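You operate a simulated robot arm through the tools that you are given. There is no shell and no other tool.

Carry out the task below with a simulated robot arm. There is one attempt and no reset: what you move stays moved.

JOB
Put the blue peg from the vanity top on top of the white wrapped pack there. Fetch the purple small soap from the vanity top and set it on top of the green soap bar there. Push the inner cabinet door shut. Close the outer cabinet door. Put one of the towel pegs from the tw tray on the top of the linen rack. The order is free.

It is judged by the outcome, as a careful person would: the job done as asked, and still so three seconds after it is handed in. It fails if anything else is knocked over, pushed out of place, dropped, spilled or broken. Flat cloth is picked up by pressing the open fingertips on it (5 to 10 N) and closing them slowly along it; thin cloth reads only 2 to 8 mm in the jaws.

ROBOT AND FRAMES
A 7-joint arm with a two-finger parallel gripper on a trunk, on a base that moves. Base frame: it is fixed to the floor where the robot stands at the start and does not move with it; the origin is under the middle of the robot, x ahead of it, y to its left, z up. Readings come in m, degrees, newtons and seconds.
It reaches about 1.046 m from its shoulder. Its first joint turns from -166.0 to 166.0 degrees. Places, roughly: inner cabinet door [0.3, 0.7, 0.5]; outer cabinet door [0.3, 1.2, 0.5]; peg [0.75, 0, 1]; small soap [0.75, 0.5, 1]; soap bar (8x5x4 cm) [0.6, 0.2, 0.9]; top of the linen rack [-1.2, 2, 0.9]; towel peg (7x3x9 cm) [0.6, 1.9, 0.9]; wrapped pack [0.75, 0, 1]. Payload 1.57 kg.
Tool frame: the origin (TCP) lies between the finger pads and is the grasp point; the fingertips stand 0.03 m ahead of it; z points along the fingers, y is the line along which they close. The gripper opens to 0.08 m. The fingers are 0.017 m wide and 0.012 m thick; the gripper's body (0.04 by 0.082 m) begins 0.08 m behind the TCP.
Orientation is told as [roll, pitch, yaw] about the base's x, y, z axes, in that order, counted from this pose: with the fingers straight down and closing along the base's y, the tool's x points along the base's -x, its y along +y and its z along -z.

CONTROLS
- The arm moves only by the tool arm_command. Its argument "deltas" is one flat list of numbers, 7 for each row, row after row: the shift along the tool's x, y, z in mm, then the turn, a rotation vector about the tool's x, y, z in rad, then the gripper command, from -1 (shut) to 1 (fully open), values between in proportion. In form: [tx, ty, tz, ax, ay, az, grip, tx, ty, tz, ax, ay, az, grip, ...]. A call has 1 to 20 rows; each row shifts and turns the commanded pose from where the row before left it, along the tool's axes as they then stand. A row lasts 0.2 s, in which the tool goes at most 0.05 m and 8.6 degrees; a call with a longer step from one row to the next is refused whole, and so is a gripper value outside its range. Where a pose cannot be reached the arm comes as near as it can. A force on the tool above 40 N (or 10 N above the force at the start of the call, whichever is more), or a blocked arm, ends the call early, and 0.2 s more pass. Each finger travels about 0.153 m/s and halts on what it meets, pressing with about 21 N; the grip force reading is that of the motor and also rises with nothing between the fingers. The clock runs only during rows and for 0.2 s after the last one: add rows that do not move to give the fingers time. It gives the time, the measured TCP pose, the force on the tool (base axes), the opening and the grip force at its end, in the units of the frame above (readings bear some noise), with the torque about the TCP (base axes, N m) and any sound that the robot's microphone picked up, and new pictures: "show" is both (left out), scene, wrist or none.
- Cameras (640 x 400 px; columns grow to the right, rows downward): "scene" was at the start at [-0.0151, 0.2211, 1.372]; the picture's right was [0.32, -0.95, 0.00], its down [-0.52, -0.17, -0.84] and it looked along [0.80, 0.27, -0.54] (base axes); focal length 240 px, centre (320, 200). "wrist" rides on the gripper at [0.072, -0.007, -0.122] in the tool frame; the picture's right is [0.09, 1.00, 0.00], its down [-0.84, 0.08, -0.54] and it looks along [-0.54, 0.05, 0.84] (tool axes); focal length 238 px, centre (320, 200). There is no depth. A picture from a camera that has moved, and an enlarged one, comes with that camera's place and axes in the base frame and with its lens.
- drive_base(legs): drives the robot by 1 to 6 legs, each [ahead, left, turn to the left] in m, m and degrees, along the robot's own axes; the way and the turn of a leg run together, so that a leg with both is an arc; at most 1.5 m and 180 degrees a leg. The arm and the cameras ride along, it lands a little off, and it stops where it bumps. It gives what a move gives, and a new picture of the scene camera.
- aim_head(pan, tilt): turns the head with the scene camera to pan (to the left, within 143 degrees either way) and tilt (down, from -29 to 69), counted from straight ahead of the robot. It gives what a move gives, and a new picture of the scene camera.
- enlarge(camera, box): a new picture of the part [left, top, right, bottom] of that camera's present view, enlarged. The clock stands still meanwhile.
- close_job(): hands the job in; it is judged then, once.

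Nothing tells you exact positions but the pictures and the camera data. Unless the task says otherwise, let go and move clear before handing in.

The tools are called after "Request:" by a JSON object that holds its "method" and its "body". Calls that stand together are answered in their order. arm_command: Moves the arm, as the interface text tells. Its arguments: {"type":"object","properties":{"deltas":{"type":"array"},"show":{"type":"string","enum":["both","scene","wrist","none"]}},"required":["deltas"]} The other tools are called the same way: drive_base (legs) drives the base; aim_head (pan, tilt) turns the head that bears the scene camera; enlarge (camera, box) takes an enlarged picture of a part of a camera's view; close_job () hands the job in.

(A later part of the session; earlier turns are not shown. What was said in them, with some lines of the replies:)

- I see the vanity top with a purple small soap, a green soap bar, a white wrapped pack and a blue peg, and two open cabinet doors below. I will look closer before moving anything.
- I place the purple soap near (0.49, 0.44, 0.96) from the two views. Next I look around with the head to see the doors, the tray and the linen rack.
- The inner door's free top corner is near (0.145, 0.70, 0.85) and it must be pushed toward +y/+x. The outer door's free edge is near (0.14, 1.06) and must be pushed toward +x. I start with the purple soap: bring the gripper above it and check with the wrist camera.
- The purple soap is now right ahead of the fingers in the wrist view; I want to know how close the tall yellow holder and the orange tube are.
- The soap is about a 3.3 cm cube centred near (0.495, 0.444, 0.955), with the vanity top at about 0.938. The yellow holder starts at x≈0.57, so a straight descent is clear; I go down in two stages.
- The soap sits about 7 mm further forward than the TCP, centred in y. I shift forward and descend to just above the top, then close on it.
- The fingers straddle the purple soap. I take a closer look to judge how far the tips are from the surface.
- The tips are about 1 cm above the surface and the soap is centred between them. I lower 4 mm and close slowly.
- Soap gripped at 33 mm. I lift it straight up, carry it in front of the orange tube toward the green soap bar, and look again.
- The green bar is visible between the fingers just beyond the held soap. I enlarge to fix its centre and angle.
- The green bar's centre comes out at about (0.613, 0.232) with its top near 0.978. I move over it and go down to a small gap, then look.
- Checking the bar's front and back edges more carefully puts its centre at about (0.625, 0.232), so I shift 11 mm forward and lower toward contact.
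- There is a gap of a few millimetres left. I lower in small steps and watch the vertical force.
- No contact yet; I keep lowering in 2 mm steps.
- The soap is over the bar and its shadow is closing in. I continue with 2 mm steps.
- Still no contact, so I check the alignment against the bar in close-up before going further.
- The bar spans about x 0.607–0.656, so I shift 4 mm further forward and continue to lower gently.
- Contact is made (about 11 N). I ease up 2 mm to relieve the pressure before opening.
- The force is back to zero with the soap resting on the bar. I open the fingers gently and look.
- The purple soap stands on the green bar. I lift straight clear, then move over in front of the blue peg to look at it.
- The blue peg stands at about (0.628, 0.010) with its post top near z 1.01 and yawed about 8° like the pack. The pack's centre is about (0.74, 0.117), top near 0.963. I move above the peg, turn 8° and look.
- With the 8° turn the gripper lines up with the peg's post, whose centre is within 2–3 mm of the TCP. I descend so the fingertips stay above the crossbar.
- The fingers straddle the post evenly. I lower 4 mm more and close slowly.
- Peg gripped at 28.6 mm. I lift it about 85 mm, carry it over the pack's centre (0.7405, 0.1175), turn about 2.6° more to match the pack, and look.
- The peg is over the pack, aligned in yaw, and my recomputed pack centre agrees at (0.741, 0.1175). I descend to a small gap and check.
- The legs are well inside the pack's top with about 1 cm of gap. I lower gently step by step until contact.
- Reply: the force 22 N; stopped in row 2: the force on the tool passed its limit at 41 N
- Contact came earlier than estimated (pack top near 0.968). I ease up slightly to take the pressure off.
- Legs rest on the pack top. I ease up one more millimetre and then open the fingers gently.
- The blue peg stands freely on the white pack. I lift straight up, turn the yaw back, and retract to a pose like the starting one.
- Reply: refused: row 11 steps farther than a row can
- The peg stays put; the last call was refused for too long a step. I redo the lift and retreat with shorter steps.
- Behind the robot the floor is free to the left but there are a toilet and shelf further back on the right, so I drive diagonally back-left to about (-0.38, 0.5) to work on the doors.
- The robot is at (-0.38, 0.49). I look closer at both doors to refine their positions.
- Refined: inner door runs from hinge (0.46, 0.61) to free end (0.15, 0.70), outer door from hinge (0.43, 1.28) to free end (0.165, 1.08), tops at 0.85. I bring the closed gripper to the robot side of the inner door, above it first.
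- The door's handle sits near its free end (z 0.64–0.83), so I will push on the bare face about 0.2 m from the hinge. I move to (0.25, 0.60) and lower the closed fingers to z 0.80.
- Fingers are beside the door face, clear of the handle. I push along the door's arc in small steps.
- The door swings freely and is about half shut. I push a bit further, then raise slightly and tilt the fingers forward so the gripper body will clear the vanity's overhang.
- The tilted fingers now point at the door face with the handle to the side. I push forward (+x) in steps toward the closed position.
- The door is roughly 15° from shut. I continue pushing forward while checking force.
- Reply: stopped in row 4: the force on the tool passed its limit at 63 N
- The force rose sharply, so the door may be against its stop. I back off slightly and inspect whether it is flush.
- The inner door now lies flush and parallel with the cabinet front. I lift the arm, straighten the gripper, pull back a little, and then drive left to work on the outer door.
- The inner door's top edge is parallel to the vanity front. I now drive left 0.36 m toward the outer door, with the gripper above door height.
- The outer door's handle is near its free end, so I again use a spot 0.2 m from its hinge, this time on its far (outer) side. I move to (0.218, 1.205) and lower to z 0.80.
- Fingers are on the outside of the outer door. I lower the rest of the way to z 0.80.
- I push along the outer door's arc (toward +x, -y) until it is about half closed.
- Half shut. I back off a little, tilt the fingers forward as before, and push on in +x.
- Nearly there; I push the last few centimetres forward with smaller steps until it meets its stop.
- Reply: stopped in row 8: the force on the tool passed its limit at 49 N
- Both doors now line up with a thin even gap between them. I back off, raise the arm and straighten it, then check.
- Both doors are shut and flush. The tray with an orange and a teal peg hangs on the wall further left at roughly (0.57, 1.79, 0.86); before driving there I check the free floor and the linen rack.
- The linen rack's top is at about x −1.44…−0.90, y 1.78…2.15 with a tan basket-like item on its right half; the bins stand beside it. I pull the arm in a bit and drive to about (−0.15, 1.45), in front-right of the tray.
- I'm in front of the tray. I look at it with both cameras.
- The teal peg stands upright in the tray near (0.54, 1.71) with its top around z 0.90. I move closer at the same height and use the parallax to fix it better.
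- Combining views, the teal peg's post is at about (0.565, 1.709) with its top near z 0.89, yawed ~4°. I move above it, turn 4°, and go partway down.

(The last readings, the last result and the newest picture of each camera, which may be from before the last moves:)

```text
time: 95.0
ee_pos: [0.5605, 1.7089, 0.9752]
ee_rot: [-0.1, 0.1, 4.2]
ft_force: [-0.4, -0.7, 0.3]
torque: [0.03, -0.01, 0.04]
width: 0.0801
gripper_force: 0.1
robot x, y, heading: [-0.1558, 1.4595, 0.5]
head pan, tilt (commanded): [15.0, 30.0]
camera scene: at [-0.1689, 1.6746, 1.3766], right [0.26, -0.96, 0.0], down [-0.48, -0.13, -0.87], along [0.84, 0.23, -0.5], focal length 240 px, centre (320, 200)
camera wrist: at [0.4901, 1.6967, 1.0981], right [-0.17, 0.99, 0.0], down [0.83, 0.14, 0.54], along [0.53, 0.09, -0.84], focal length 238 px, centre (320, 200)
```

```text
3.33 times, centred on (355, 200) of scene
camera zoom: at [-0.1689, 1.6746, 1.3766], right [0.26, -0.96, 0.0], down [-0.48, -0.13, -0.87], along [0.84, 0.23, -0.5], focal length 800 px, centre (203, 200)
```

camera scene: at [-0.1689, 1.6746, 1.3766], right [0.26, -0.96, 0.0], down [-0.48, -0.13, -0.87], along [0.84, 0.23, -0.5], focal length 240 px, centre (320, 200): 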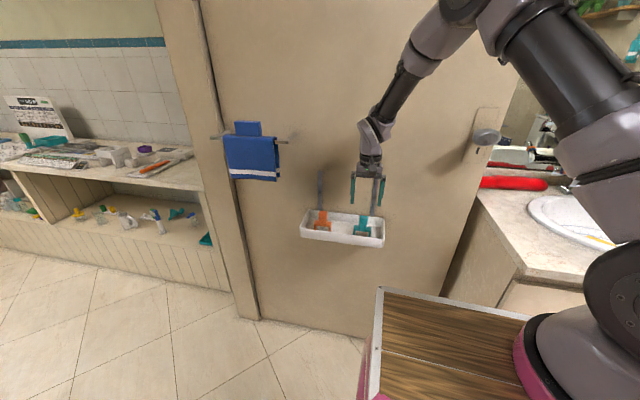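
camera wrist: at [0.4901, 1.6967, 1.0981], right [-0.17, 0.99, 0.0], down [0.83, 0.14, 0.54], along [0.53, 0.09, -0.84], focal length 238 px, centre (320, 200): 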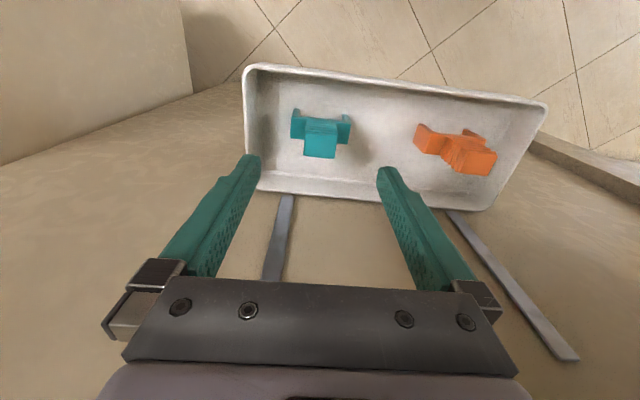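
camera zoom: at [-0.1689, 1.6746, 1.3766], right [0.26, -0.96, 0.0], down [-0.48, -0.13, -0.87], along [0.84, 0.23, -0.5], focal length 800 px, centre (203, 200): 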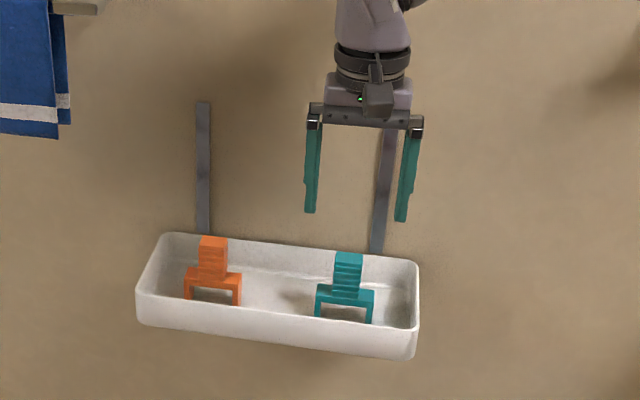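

The peg's post is at (0.564, 1.7095), top ≈0.89, yaw ≈2.5°. I correct by 2 mm and 1.5° and descend in two stages.

Request:
{"method": "arm_command", "body": {"deltas": [-2, 0, 20, 0, 0, 0.026, 1, 0, 0, 20, 0, 0, 0, 1, 0, 0, 15, 0, 0, 0, 1, 0, 0, 0, 0, 0, 0, 1], "show": "wrist"}}

Request:
{"method": "enlarge", "body": {"camera": "wrist", "box": [220, 80, 420, 205]}}

Request:
{"method": "enlarge", "body": {"camera": "scene", "box": [310, 150, 410, 250]}}

```text
time: 96.0
ee_pos: [0.5644, 1.7106, 0.9215]
ee_rot: [0.0, 0.1, 2.7]
ft_force: [0.4, -0.2, 0.2]
torque: [0.01, 0.0, -0.01]
width: 0.0802
gripper_force: 0.1
robot x, y, heading: [-0.1581, 1.4571, -0.1]
head pan, tilt (commanded): [15.0, 30.0]
camera wrist: at [0.493, 1.7004, 1.0444], right [-0.14, 0.99, 0.0], down [0.83, 0.12, 0.54], along [0.54, 0.07, -0.84], focal length 238 px, centre (320, 200)
```

wrist: 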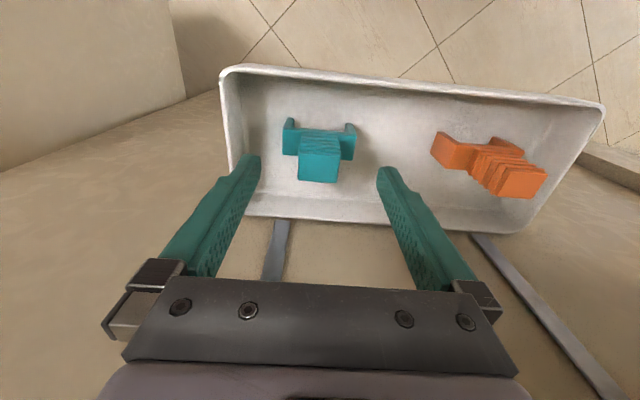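

```text
3.20 times, centred on (320, 142) of wrist
camera zoom: at [0.493, 1.7004, 1.0444], right [-0.14, 0.99, 0.0], down [0.83, 0.12, 0.54], along [0.54, 0.07, -0.84], focal length 763 px, centre (320, 384)
```

zoom: 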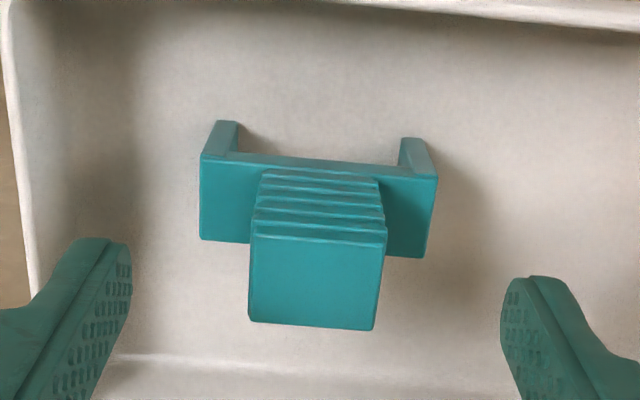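

```text
4.00 times, centred on (360, 200) of scene
camera zoom: at [-0.1688, 1.6747, 1.3766], right [0.26, -0.96, 0.0], down [-0.48, -0.13, -0.87], along [0.84, 0.23, -0.5], focal length 960 px, centre (160, 200)
```

zoom: 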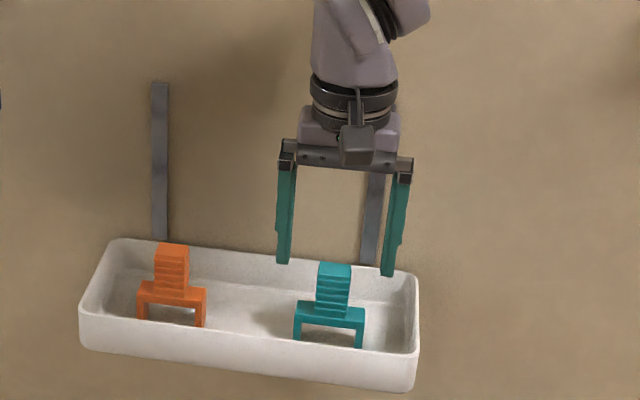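

Well aligned (post at (0.5645, 1.7086), top 0.893). I descend the last 26 mm and close gently.

Request:
{"method": "arm_command", "body": {"deltas": [0, -1.5, 13, 0, 0, 0, 1, 0, 0, 13, 0, 0, 0, 1, 0, 0, 0, 0, 0, 0, 1], "show": "wrist"}}

Request:
{"method": "enlarge", "body": {"camera": "scene", "box": [310, 150, 410, 250]}}

```text
time: 96.8
ee_pos: [0.5641, 1.7092, 0.8937]
ee_rot: [-0.2, 0.1, 2.7]
ft_force: [0.4, 0.1, -0.4]
torque: [0.02, 0.03, 0.0]
width: 0.0801
gripper_force: 0.1
robot x, y, heading: [-0.155, 1.4612, 0.4]
head pan, tilt (commanded): [15.0, 30.0]
camera wrist: at [0.4927, 1.6992, 1.0178], right [-0.14, 0.99, 0.0], down [0.83, 0.12, 0.54], along [0.54, 0.07, -0.84], focal length 238 px, centre (320, 200)
```

wrist: 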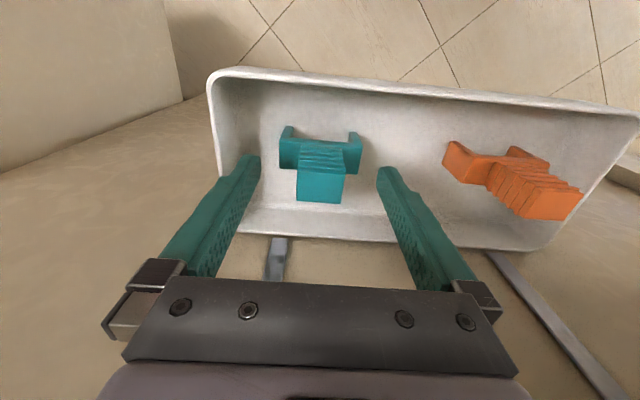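

```text
4.00 times, centred on (360, 200) of scene
camera zoom: at [-0.1688, 1.6747, 1.3766], right [0.26, -0.96, 0.0], down [-0.48, -0.13, -0.87], along [0.84, 0.23, -0.5], focal length 960 px, centre (160, 200)
```

zoom: 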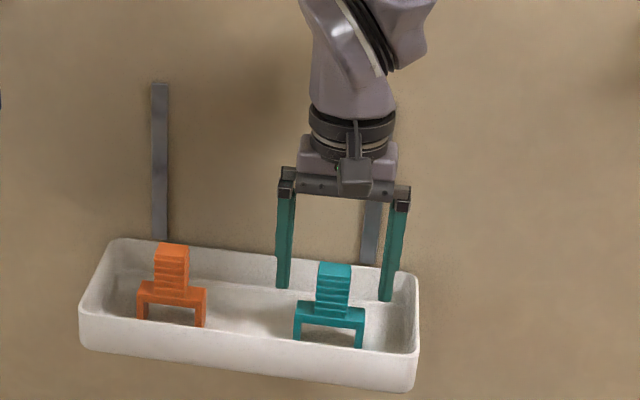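

Request:
{"method": "arm_command", "body": {"deltas": [0, 0, 0, 0, 0, 0, 0.4, 0, 0, 0, 0, 0, 0, 0, 0, 0, 0, 0, 0, 0, -0.3, 0, 0, 0, 0, 0, 0, -1, 0, 0, 0, 0, 0, 0, -1, 0, 0, 0, 0, 0, 0, -1], "show": "wrist"}}

Request:
{"method": "enlarge", "body": {"camera": "scene", "box": [310, 150, 410, 250]}}

```text
time: 98.2
ee_pos: [0.5635, 1.7093, 0.8956]
ee_rot: [-0.1, 0.2, 2.7]
ft_force: [0.4, 0.1, -0.5]
torque: [0.04, -0.02, 0.0]
width: 0.0289
gripper_force: 20.5
robot x, y, heading: [-0.1557, 1.4576, 0.1]
head pan, tilt (commanded): [15.0, 30.0]
camera wrist: at [0.4926, 1.6992, 1.0179], right [-0.14, 0.99, 0.0], down [0.83, 0.12, 0.54], along [0.54, 0.07, -0.84], focal length 238 px, centre (320, 200)
```

wrist: 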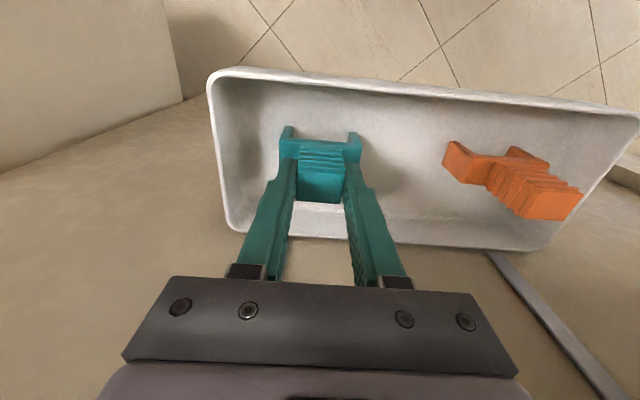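

```text
4.00 times, centred on (360, 200) of scene
camera zoom: at [-0.1688, 1.6747, 1.3766], right [0.26, -0.96, 0.0], down [-0.48, -0.13, -0.87], along [0.84, 0.23, -0.5], focal length 960 px, centre (160, 200)
```

zoom: 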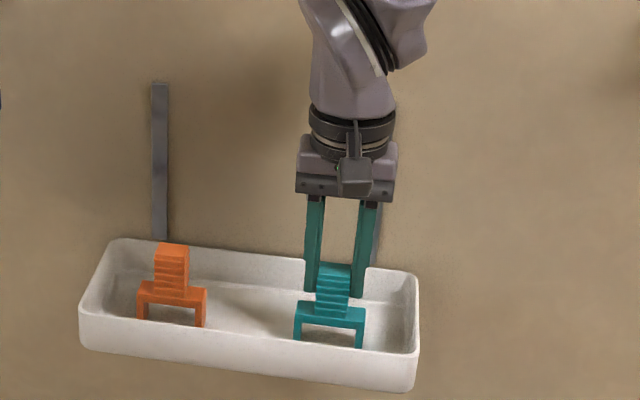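

Teal peg gripped at 29 mm. I lift it straight out of the tray and retract it toward the robot.

Request:
{"method": "arm_command", "body": {"deltas": [0, 0, -10, 0, 0, 0, -1, 0, 0, -25, 0, 0, 0, -1, 0, 0, -35, 0, 0, 0, -1, 0, 0, -40, 0, 0, 0, -1, 0, 0, -40, 0, 0, 0, -1, 0, 0, -40, 0, 0, 0, -1, 40, 0, -20, 0, 0, 0, -1, 45, 0, -10, 0, 0, 0, -1, 45, 0, 0, 0, 0, 0, -1, 45, 0, 0, 0, 0, 0, -1, 45, 0, 0, 0, 0, 0, -1, 40, 0, 0, 0, 0, 0, -1, 0, 0, 0, 0, 0, 0, -1], "show": "both"}}

```text
time: 101.0
ee_pos: [0.3055, 1.6968, 1.1148]
ee_rot: [-0.1, 0.2, 2.7]
ft_force: [-0.3, 0.2, 0.1]
torque: [0.0, 0.03, 0.0]
width: 0.0288
gripper_force: 20.8
robot x, y, heading: [-0.1542, 1.4595, 0.2]
head pan, tilt (commanded): [15.0, 30.0]
camera scene: at [-0.1687, 1.6747, 1.3766], right [0.26, -0.96, 0.0], down [-0.48, -0.13, -0.87], along [0.84, 0.23, -0.5], focal length 240 px, centre (320, 200)
camera wrist: at [0.2346, 1.6864, 1.2379], right [-0.14, 0.99, 0.0], down [0.83, 0.12, 0.54], along [0.54, 0.07, -0.84], focal length 238 px, centre (320, 200)
```

scene: 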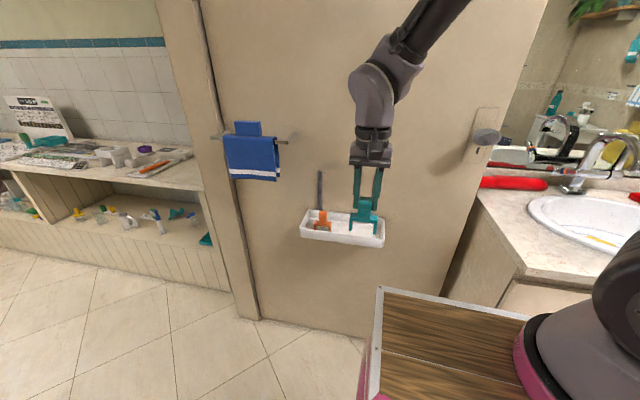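
wrist: 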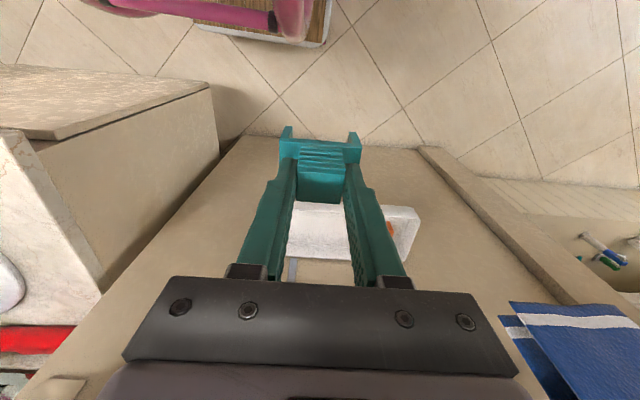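

The teal peg is out; the orange one stayed in place. I now drive back to open floor and turn 90° left to face the linen rack.

Request:
{"method": "drive_base", "body": {"legs": [[-0.445, -0.3, 0], [0, 0, 90]]}}

Request:
{"method": "aim_head", "body": {"pan": 40, "tilt": 35}}

```text
time: 107.9
ee_pos: [-0.8271, 1.6128, 1.1146]
ee_rot: [-0.2, 0.1, 93.5]
ft_force: [0.3, 0.1, -0.8]
torque: [0.01, 0.02, -0.03]
width: 0.0287
gripper_force: 21.1
robot x, y, heading: [-0.582, 1.1583, 91.0]
head pan, tilt (commanded): [15.0, 30.0]
camera scene: at [-0.7961, 1.1411, 1.3766], right [0.96, 0.28, 0.0], down [0.14, -0.48, -0.87], along [-0.24, 0.83, -0.5], focal length 240 px, centre (320, 200)
```

scene: 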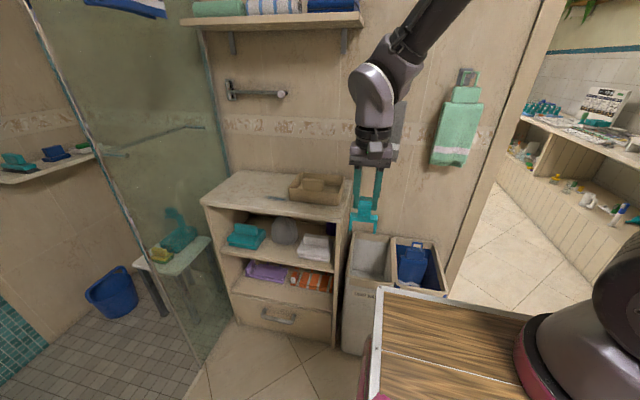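

```text
time: 108.8
ee_pos: [-0.8277, 1.6126, 1.1141]
ee_rot: [-0.1, 0.0, 93.5]
ft_force: [-0.1, -0.2, -0.3]
torque: [0.0, 0.01, -0.01]
width: 0.0291
gripper_force: 20.9
robot x, y, heading: [-0.5847, 1.154, 91.2]
head pan, tilt (commanded): [40.0, 35.0]
camera scene: at [-0.8289, 1.1206, 1.3688], right [0.75, 0.66, 0.0], down [0.38, -0.43, -0.82], along [-0.54, 0.62, -0.57], focal length 240 px, centre (320, 200)
```

scene: 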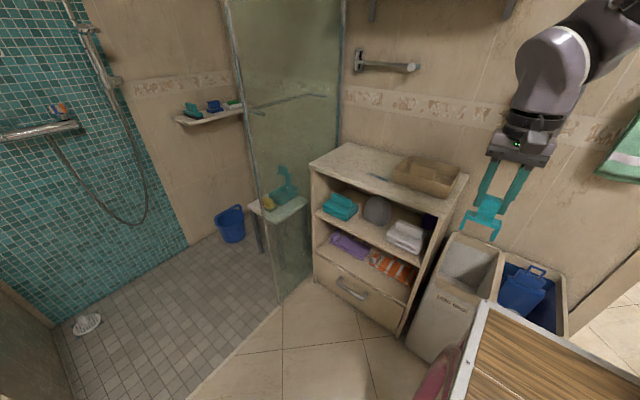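

The rack's top appears at z≈0.88, spanning x −1.52…−0.94 and y 1.84…2.16, with the tan box and a small pen-like item on its right part; its left part is free. I drive 0.5 m to the left, in front of it.

Request:
{"method": "drive_base", "body": {"legs": [[0.03, 0.48, 0]]}}

Request:
{"method": "aim_head", "body": {"pan": 5, "tilt": 35}}

Request:
{"method": "arm_command", "body": {"deltas": [0, 0, 0, 0, 0, 0, -1], "show": "wrist"}}

```text
time: 111.7
ee_pos: [-1.3104, 1.6336, 1.1138]
ee_rot: [0.0, 0.2, 93.4]
ft_force: [-0.6, 0.9, -0.9]
torque: [0.01, 0.04, 0.0]
width: 0.029
gripper_force: 20.7
robot x, y, heading: [-1.0677, 1.1753, 90.9]
head pan, tilt (commanded): [40.0, 35.0]
camera scene: at [-1.3143, 1.1426, 1.3688], right [0.76, 0.66, 0.0], down [0.38, -0.43, -0.82], along [-0.54, 0.62, -0.57], focal length 240 px, centre (320, 200)
```

scene: 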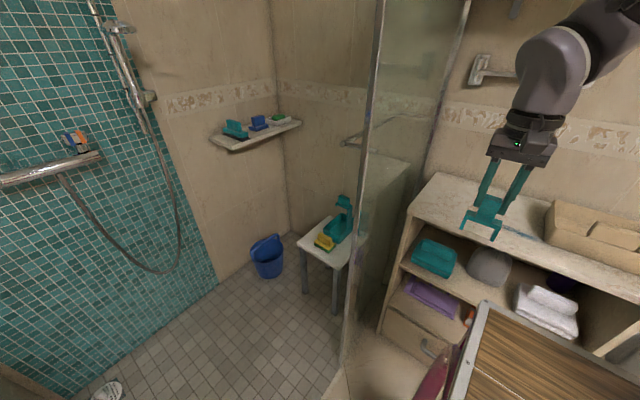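

```text
time: 112.7
ee_pos: [-1.3113, 1.635, 1.116]
ee_rot: [0.0, 0.0, 93.4]
ft_force: [0.1, 0.2, -0.3]
torque: [-0.03, -0.03, 0.01]
width: 0.0288
gripper_force: 21.0
robot x, y, heading: [-1.0692, 1.1779, 90.9]
head pan, tilt (commanded): [5.0, 35.0]
camera scene: at [-1.2658, 1.1637, 1.3688], right [0.99, 0.1, 0.0], down [0.06, -0.57, -0.82], along [-0.09, 0.81, -0.57], focal length 240 px, centre (320, 200)
```

scene: 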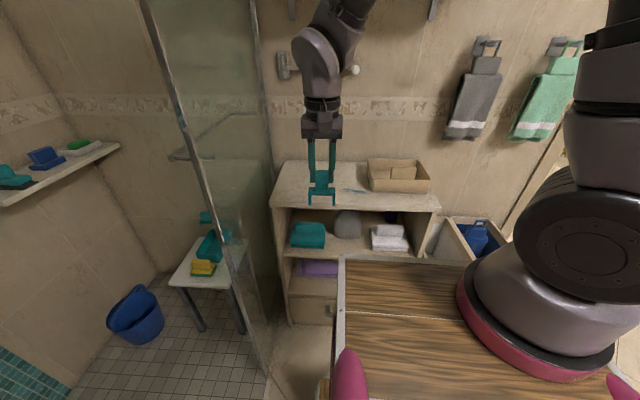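

```text
time: 113.1
ee_pos: [-1.3119, 1.6349, 1.1146]
ee_rot: [-0.1, 0.1, 93.5]
ft_force: [0.3, 0.4, 0.0]
torque: [-0.03, -0.02, -0.01]
width: 0.0286
gripper_force: 20.7
robot x, y, heading: [-1.0667, 1.1756, 91.0]
head pan, tilt (commanded): [5.0, 35.0]
camera wrist: at [-1.3006, 1.564, 1.238], right [-0.99, -0.15, 0.0], down [-0.13, 0.83, 0.54], along [-0.08, 0.53, -0.84], focal length 238 px, centre (320, 200)
```

wrist: 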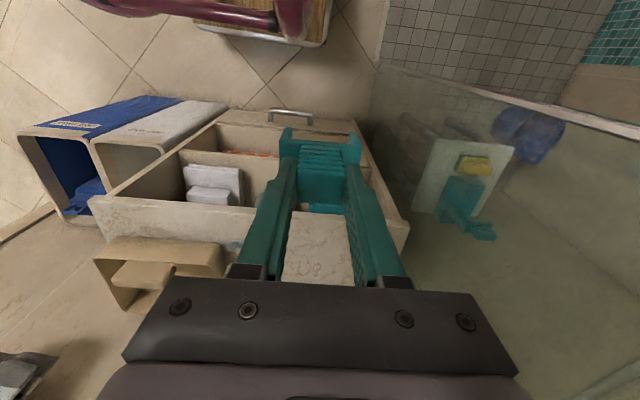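

I'm in front of the rack with the peg over the floor just before it. I enlarge the rack top to choose a free spot.

Request:
{"method": "enlarge", "body": {"camera": "scene", "box": [250, 130, 450, 250]}}

Request:
{"method": "enlarge", "body": {"camera": "wrist", "box": [80, 80, 440, 310]}}

```text
3.20 times, centred on (350, 190) of scene
camera zoom: at [-1.2657, 1.1637, 1.3688], right [0.99, 0.1, 0.0], down [0.06, -0.57, -0.82], along [-0.09, 0.81, -0.57], focal length 768 px, centre (224, 232)
```

zoom: 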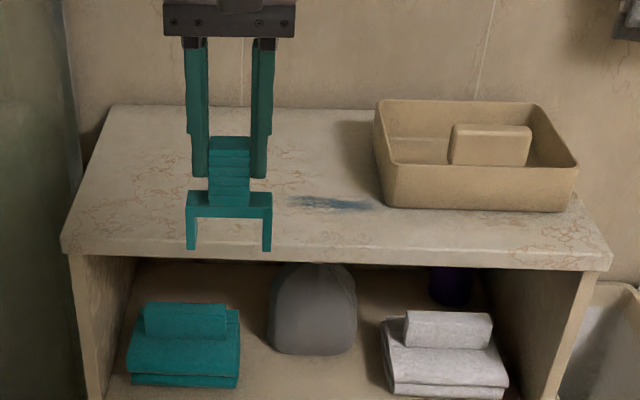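

```text
1.74 times, centred on (260, 195) of wrist
camera zoom: at [-1.3006, 1.564, 1.238], right [-0.99, -0.15, 0.0], down [-0.13, 0.83, 0.54], along [-0.08, 0.53, -0.84], focal length 414 px, centre (424, 209)
```

zoom: 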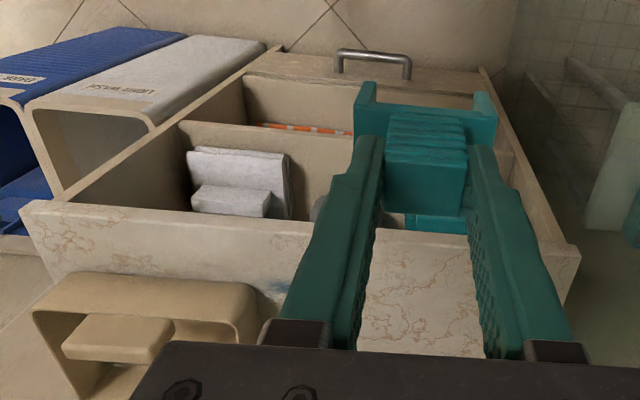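

The blue mark on the rack top is just a stain; I will set the peg left of it at about (−1.37, 1.92), aligned with the rack's edge. I move over it at height and then lower to a small gap.

Request:
{"method": "arm_command", "body": {"deltas": [-41, 6, 0, 0, 0, 0, -1, -41, 6, 0, 0, 0, 0, -1, -41, 6, 0, 0, 0, 0, -1, -41, 6, 0, 0, 0, 0, -1, -41, 6, 0, 0, 0, 0, -1, -41, 6, 0, 0, 0, 0, -1, -41, 5, 0, 0, 0, 0, -1, 0, 0, 0, 0, 0, 0, -1], "show": "both"}}

Request:
{"method": "enlarge", "body": {"camera": "scene", "box": [250, 60, 450, 220]}}

```text
time: 114.9
ee_pos: [-1.3686, 1.9194, 1.114]
ee_rot: [-0.2, 0.1, 93.4]
ft_force: [-0.1, 0.6, -0.5]
torque: [0.01, -0.02, 0.03]
width: 0.029
gripper_force: 20.5
robot x, y, heading: [-1.0689, 1.176, 90.7]
head pan, tilt (commanded): [5.0, 35.0]
camera scene: at [-1.2657, 1.1636, 1.3688], right [0.99, 0.1, 0.0], down [0.06, -0.57, -0.82], along [-0.08, 0.81, -0.57], focal length 240 px, centre (320, 200)
camera wrist: at [-1.3577, 1.8482, 1.2371], right [-0.99, -0.15, 0.0], down [-0.13, 0.83, 0.54], along [-0.08, 0.53, -0.84], focal length 238 px, centre (320, 200)
```

scene: 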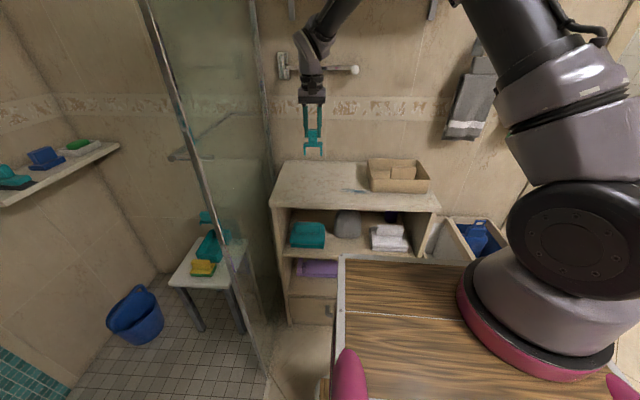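
wrist: 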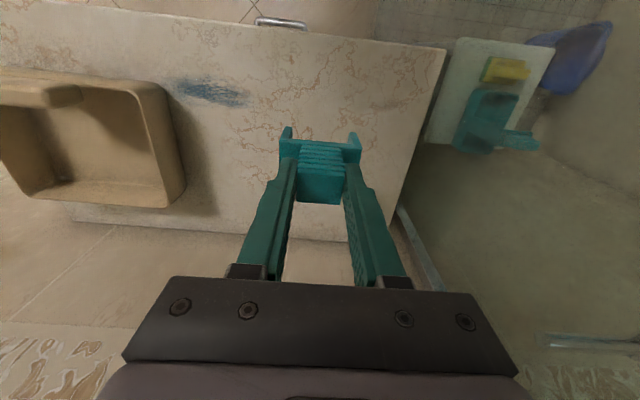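

```text
2.50 times, centred on (350, 140) of scene
camera zoom: at [-1.2657, 1.1636, 1.3688], right [0.99, 0.1, 0.0], down [0.06, -0.57, -0.82], along [-0.08, 0.81, -0.57], focal length 600 px, centre (245, 350)
```

zoom: 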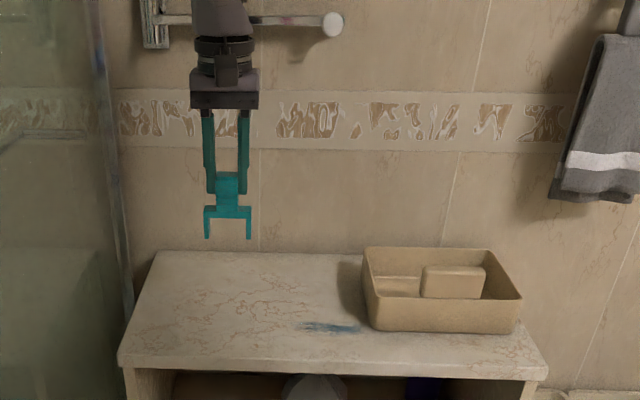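

The landing spot is clear: well inside the rack's edges, left of the stain and box. I lower to a small gap.

Request:
{"method": "arm_command", "body": {"deltas": [0, 0, 40, 0, 0, 0, -1, 0, 0, 40, 0, 0, 0, -1, 0, 0, 30, 0, 0, 0, -1, 0, 0, 15, 0, 0, 0, -1, 0, 0, 0, 0, 0, 0, -1], "show": "both"}}

Request:
{"method": "enlarge", "body": {"camera": "scene", "box": [260, 100, 380, 220]}}

Request:
{"method": "enlarge", "body": {"camera": "wrist", "box": [180, 60, 460, 235]}}

```text
time: 116.1
ee_pos: [-1.3709, 1.9189, 0.9902]
ee_rot: [-0.1, 0.1, 93.3]
ft_force: [-0.5, 0.3, -0.5]
torque: [-0.01, 0.01, 0.0]
width: 0.029
gripper_force: 20.6
robot x, y, heading: [-1.0666, 1.1796, 91.0]
head pan, tilt (commanded): [5.0, 35.0]
camera scene: at [-1.2657, 1.1637, 1.3688], right [0.99, 0.1, 0.0], down [0.06, -0.57, -0.82], along [-0.09, 0.81, -0.57], focal length 240 px, centre (320, 200)
camera wrist: at [-1.3593, 1.8473, 1.1123], right [-0.99, -0.15, 0.0], down [-0.13, 0.83, 0.54], along [-0.08, 0.53, -0.84], focal length 238 px, centre (320, 200)
```

scene: 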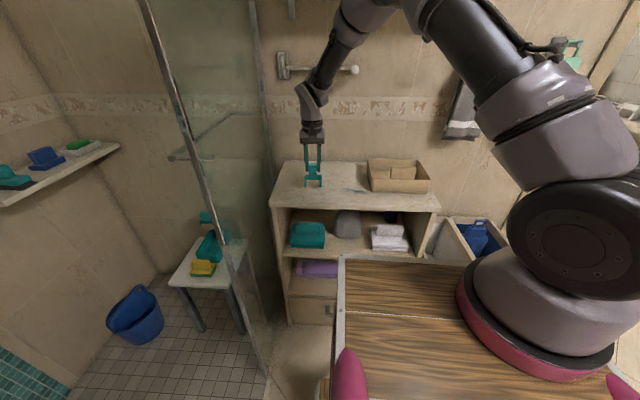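
wrist: 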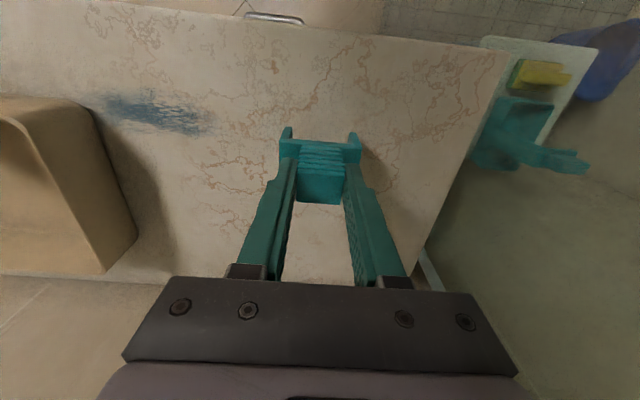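

```text
3.33 times, centred on (320, 160) of scene
camera zoom: at [-1.2657, 1.1637, 1.3688], right [0.99, 0.1, 0.0], down [0.06, -0.57, -0.82], along [-0.09, 0.81, -0.57], focal length 800 px, centre (320, 333)
```

zoom: 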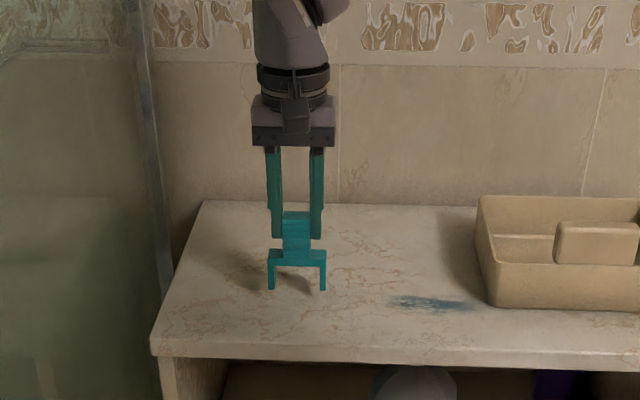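

```text
2.29 times, centred on (320, 148) of wrist
camera zoom: at [-1.3593, 1.8473, 1.1123], right [-0.99, -0.15, 0.0], down [-0.13, 0.83, 0.54], along [-0.08, 0.53, -0.84], focal length 545 px, centre (320, 320)
```

zoom: 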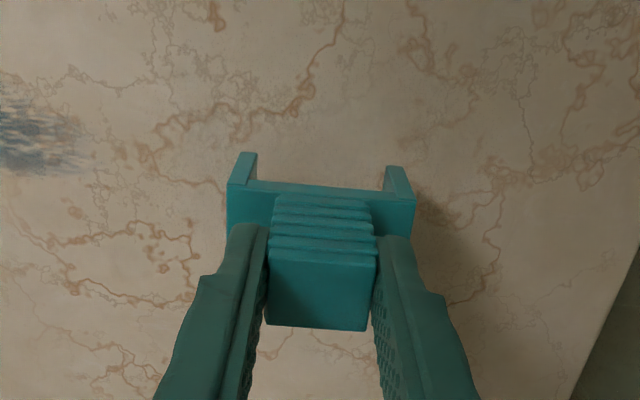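

The legs are a short way above the rack top. I lower slowly, watching the vertical force.

Request:
{"method": "arm_command", "body": {"deltas": [0, 0, 4, 0, 0, 0, -1, 0, 0, 4, 0, 0, 0, -1, 0, 0, 0, 0, 0, 0, -1], "show": "none"}}

```text
time: 116.9
ee_pos: [-1.3696, 1.92, 0.9811]
ee_rot: [-0.2, 0.1, 93.4]
ft_force: [0.1, -0.7, 0.1]
torque: [0.04, 0.0, -0.02]
width: 0.0288
gripper_force: 20.6
robot x, y, heading: [-1.0684, 1.1781, 91.0]
head pan, tilt (commanded): [5.0, 35.0]
```

Request:
{"method": "arm_command", "body": {"deltas": [0, 0, 3, 0, 0, 0, -1, 0, 0, 3, 0, 0, 0, -1, 0, 0, 0, 0, 0, 0, -1], "show": "scene"}}

Request:
{"method": "enlarge", "body": {"camera": "scene", "box": [285, 140, 345, 200]}}

```text
time: 117.7
ee_pos: [-1.3691, 1.9202, 0.9743]
ee_rot: [-0.1, 0.1, 93.4]
ft_force: [0.1, -0.6, 0.2]
torque: [0.0, -0.03, 0.0]
width: 0.0289
gripper_force: 20.9
robot x, y, heading: [-1.0686, 1.1781, 91.0]
head pan, tilt (commanded): [5.0, 35.0]
camera scene: at [-1.2657, 1.1637, 1.3688], right [0.99, 0.1, 0.0], down [0.06, -0.57, -0.82], along [-0.08, 0.81, -0.57], focal length 240 px, centre (320, 200)
```

scene: 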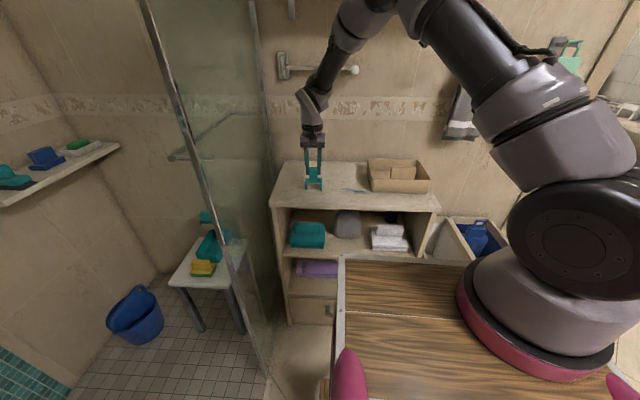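

```text
6.67 times, centred on (315, 170) of scene
camera zoom: at [-1.2657, 1.1637, 1.3688], right [0.99, 0.1, 0.0], down [0.06, -0.57, -0.82], along [-0.08, 0.81, -0.57], focal length 1601 px, centre (353, 400)
```

zoom: 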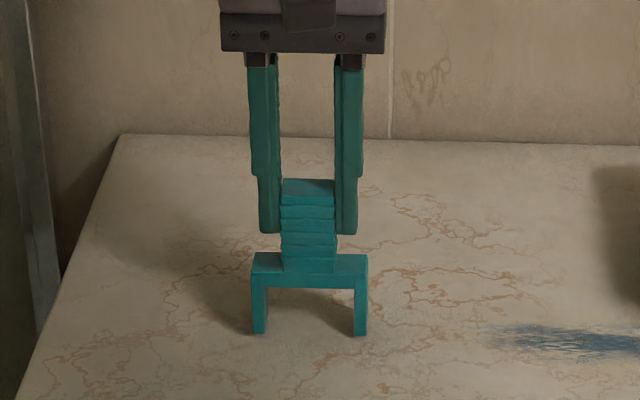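

The shadows nearly meet the legs; contact is close. I continue in 2 mm steps, one at a time.

Request:
{"method": "arm_command", "body": {"deltas": [0, 0, 2, 0, 0, 0, -1, 0, 0, 0, 0, 0, 0, -1], "show": "none"}}

```text
time: 118.3
ee_pos: [-1.3696, 1.919, 0.9725]
ee_rot: [-0.1, 0.2, 93.4]
ft_force: [-0.5, 0.8, -0.7]
torque: [-0.02, 0.02, 0.0]
width: 0.0288
gripper_force: 20.7
robot x, y, heading: [-1.0698, 1.1777, 91.0]
head pan, tilt (commanded): [5.0, 35.0]
```

Request:
{"method": "arm_command", "body": {"deltas": [0, 0, 2, 0, 0, 0, -1, 0, 0, 0, 0, 0, 0, -1], "show": "none"}}

```text
time: 118.9
ee_pos: [-1.3706, 1.9193, 0.97]
ee_rot: [-0.1, 0.1, 93.4]
ft_force: [-0.8, -0.3, -0.3]
torque: [-0.01, -0.01, 0.0]
width: 0.0288
gripper_force: 20.9
robot x, y, heading: [-1.073, 1.1793, 90.8]
head pan, tilt (commanded): [5.0, 35.0]
```

Still no contact at TCP z 0.970; I go on in 2 mm steps.

Request:
{"method": "arm_command", "body": {"deltas": [0, 0, 2, 0, 0, 0, -1, 0, 0, 0, 0, 0, 0, -1], "show": "none"}}

```text
time: 119.5
ee_pos: [-1.3695, 1.9188, 0.9693]
ee_rot: [0.0, -0.1, 93.4]
ft_force: [1.8, -2.3, 19.8]
torque: [-0.17, -0.12, -0.01]
width: 0.0291
gripper_force: 20.9
robot x, y, heading: [-1.0683, 1.1756, 91.1]
head pan, tilt (commanded): [5.0, 35.0]
```

Contact (about 20 N). I ease up 1.5 mm to take the load off before opening.

Request:
{"method": "arm_command", "body": {"deltas": [0, 0, -1.3, 0, 0, 0, -1, 0, 0, 0, 0, 0, 0, -1], "show": "none"}}

```text
time: 120.1
ee_pos: [-1.3695, 1.9197, 0.9713]
ee_rot: [-0.1, 0.1, 93.4]
ft_force: [-2.2, 3.9, 8.7]
torque: [0.31, 0.12, 0.01]
width: 0.0289
gripper_force: 20.6
robot x, y, heading: [-1.0712, 1.1774, 91.0]
head pan, tilt (commanded): [5.0, 35.0]
```

Request:
{"method": "arm_command", "body": {"deltas": [0, 0, -0.5, 0, 0, 0, -1, 0, 0, 0, 0, 0, 0, -1], "show": "none"}}

```text
time: 120.7
ee_pos: [-1.3693, 1.9185, 0.9704]
ee_rot: [-0.1, 0.2, 93.4]
ft_force: [-1.0, 1.2, 1.1]
torque: [0.08, 0.04, 0.01]
width: 0.029
gripper_force: 21.2
robot x, y, heading: [-1.0706, 1.1762, 91.1]
head pan, tilt (commanded): [5.0, 35.0]
```

The load is down to about 1 N with the peg resting on the rack. I open the fingers gently.

Request:
{"method": "arm_command", "body": {"deltas": [0, 0, 0, 0, 0, 0, -0.27, 0, 0, 0, 0, 0, 0, -0.22, 0, 0, 0, 0, 0, 0, -0.1, 0, 0, 0, 0, 0, 0, 0.1, 0, 0, 0, 0, 0, 0, 0.3, 0, 0, 0, 0, 0, 0, 0.3], "show": "wrist"}}

Request:
{"method": "enlarge", "body": {"camera": "scene", "box": [285, 140, 345, 200]}}

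```text
time: 122.1
ee_pos: [-1.3698, 1.9189, 0.9705]
ee_rot: [-0.1, 0.1, 93.3]
ft_force: [-0.2, -1.0, -1.0]
torque: [-0.02, -0.03, 0.04]
width: 0.0519
gripper_force: 0.1
robot x, y, heading: [-1.0669, 1.1755, 91.2]
head pan, tilt (commanded): [5.0, 35.0]
camera wrist: at [-1.3583, 1.8479, 1.0941], right [-0.99, -0.15, 0.0], down [-0.13, 0.83, 0.54], along [-0.08, 0.53, -0.84], focal length 238 px, centre (320, 200)
```

wrist: 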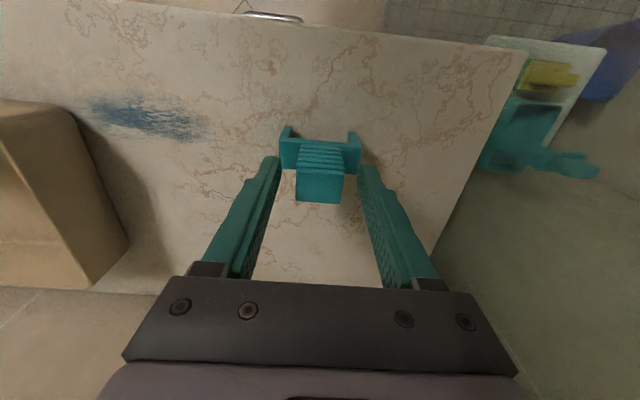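

```text
6.67 times, centred on (315, 170) of scene
camera zoom: at [-1.2657, 1.1637, 1.3688], right [0.99, 0.1, 0.0], down [0.06, -0.57, -0.82], along [-0.09, 0.81, -0.57], focal length 1601 px, centre (353, 400)
```

zoom: 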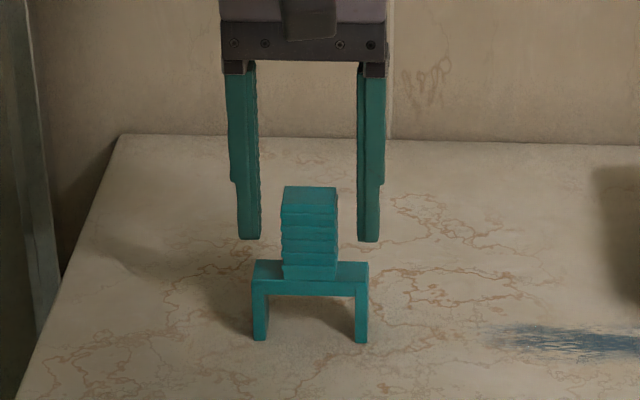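

The teal peg stands upright on the rack top. I lift straight up, retract, and then look back at the vanity to verify everything.

Request:
{"method": "arm_command", "body": {"deltas": [0, 0, -15, 0, 0, 0, 0.3, 0, 0, -30, 0, 0, 0, 0.3, 0, 0, -40, 0, 0, 0, 0.3, 0, 0, -45, 0, 0, 0, 0.3, 30, 0, -20, 0, 0, 0, 0.3, 45, 0, 0, 0, 0, 0, 0, 45, 0, 0, 0, 0, 0, 0, 45, 0, 0, 0, 0, 0, 0, 45, 0, 0, 0, 0, 0, 0, 45, 0, 0, 0, 0, 0, 0, 0, 0, 0, 0, 0, 0, 0], "show": "both"}}

Request:
{"method": "aim_head", "body": {"pan": -80, "tilt": 20}}

Request:
{"method": "enlarge", "body": {"camera": "scene", "box": [160, 100, 480, 300]}}

```text
time: 124.5
ee_pos: [-1.3546, 1.6638, 1.1214]
ee_rot: [-0.1, 0.1, 93.4]
ft_force: [-0.7, 0.2, -0.2]
torque: [0.0, 0.03, 0.02]
width: 0.0401
gripper_force: 0.1
robot x, y, heading: [-1.0714, 1.1814, 91.2]
head pan, tilt (commanded): [5.0, 35.0]
camera scene: at [-1.2657, 1.1639, 1.3688], right [0.99, 0.1, 0.0], down [0.06, -0.57, -0.82], along [-0.08, 0.81, -0.57], focal length 240 px, centre (320, 200)
camera wrist: at [-1.343, 1.5928, 1.2452], right [-0.99, -0.15, 0.0], down [-0.13, 0.83, 0.54], along [-0.08, 0.53, -0.84], focal length 238 px, centre (320, 200)
```

scene: 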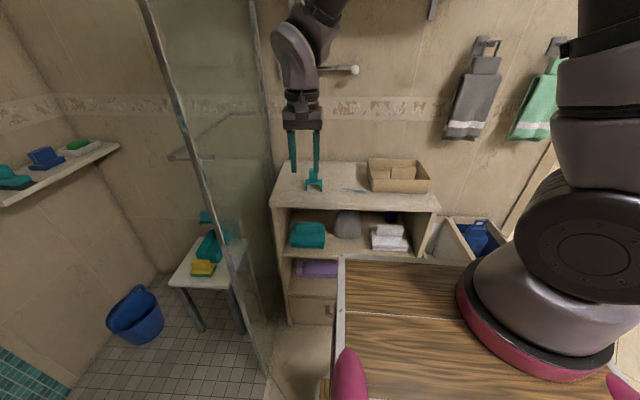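
wrist: 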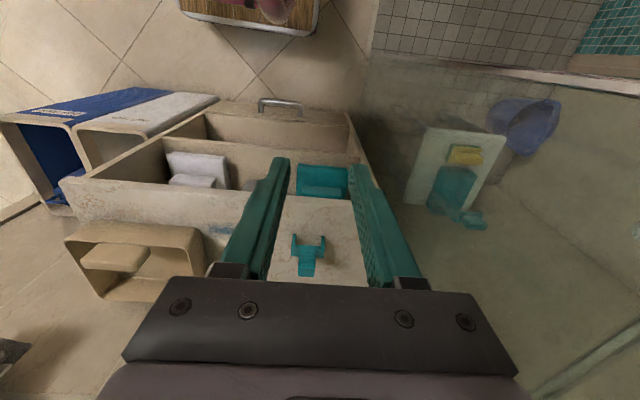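

```text
time: 126.1
ee_pos: [-1.3547, 1.6636, 1.1223]
ee_rot: [-0.1, 0.1, 93.4]
ft_force: [-0.1, 1.1, 0.3]
torque: [0.02, 0.04, 0.03]
width: 0.04
gripper_force: 0.0
robot x, y, heading: [-1.0716, 1.1764, 91.2]
head pan, tilt (commanded): [-80.0, 20.0]
camera scene: at [-1.1652, 1.0939, 1.3926], right [0.19, -0.98, 0.0], down [-0.34, -0.07, -0.94], along [0.92, 0.18, -0.34], focal length 240 px, centre (320, 200)
```

scene: 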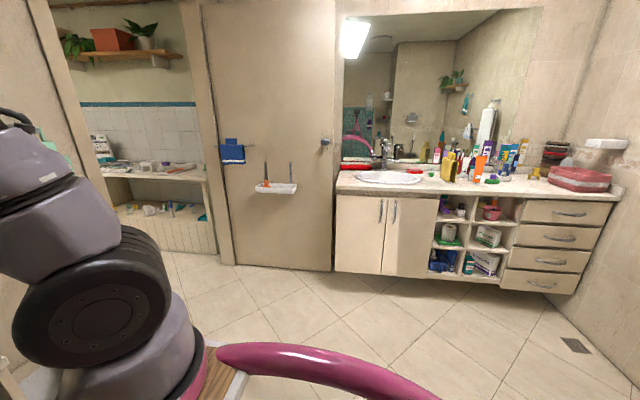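

```text
2.00 times, centred on (320, 200) of scene
camera zoom: at [-1.1652, 1.0939, 1.3926], right [0.19, -0.98, 0.0], down [-0.34, -0.07, -0.94], along [0.92, 0.18, -0.34], focal length 480 px, centre (320, 200)
```

zoom: 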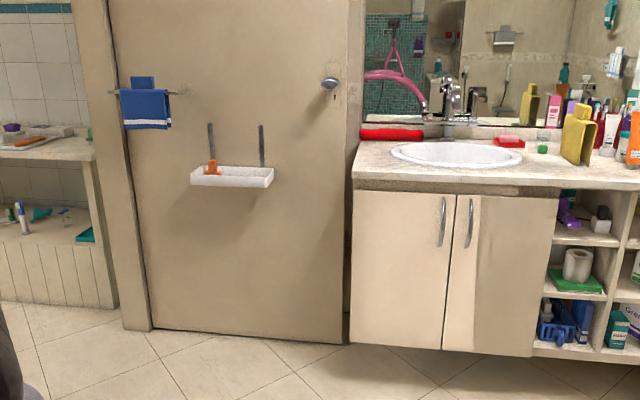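

Both cabinet doors are shut and the orange peg is still in the tray. I zoom in on the vanity top for the two stacks.

Request:
{"method": "enlarge", "body": {"camera": "scene", "box": [430, 140, 560, 210]}}

Request:
{"method": "enlarge", "body": {"camera": "scene", "box": [325, 165, 455, 285]}}

```text
4.92 times, centred on (495, 175) of scene
camera zoom: at [-1.1652, 1.0939, 1.3926], right [0.19, -0.98, 0.0], down [-0.34, -0.07, -0.94], along [0.92, 0.18, -0.34], focal length 1182 px, centre (-542, 323)
```

zoom: 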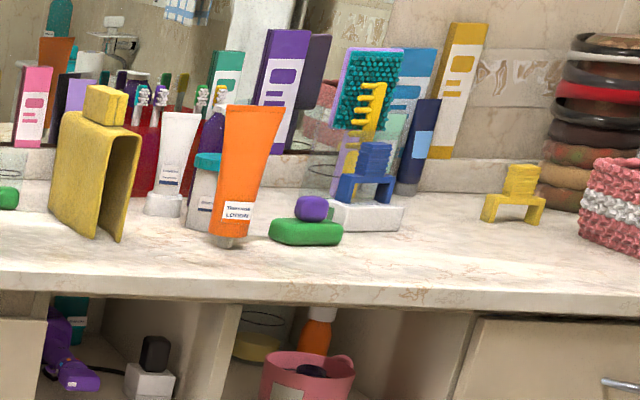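

```text
3.33 times, centred on (390, 225) of scene
camera zoom: at [-1.1652, 1.0939, 1.3926], right [0.19, -0.98, 0.0], down [-0.34, -0.07, -0.94], along [0.92, 0.18, -0.34], focal length 800 px, centre (87, 117)
```

zoom: 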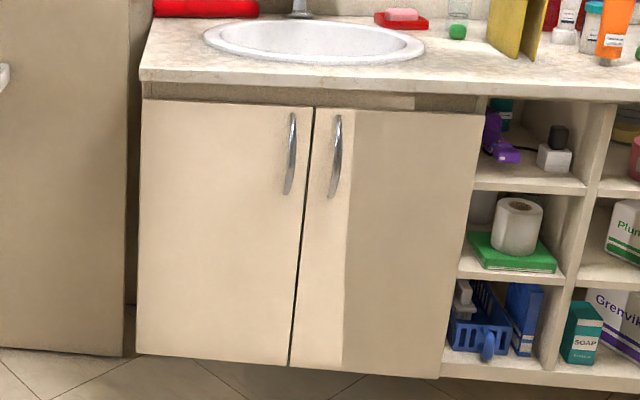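

Everything is in its place. The purple soap is on the green bar, the blue peg is on the white pack, and both doors are flush. The teal towel peg stands on the linen rack, the arm is clear, and nothing else looks disturbed. I hand the job in.

Request:
{"method": "close_job", "body": {}}

```text
The job is handed in.
```

All five parts of the job are done and handed in. I don't have the judge's result.

- **Purple soap:** it sits on top of the green soap bar.
- **Blue peg:** it stands upright on the white wrapped pack.
- **Inner cabinet door:** pushed shut, in line with the cabinet front.
- **Outer cabinet door:** pushed shut, in line with the inner door, with only a thin gap between them.
- **Towel peg:** I took the teal one from the tray, and it stands on the free left part of the linen rack top. The orange one is still in the tray.

Just before handing in, I checked the camera views. Nothing else looked knocked over or moved, and the arm was clear of everything.
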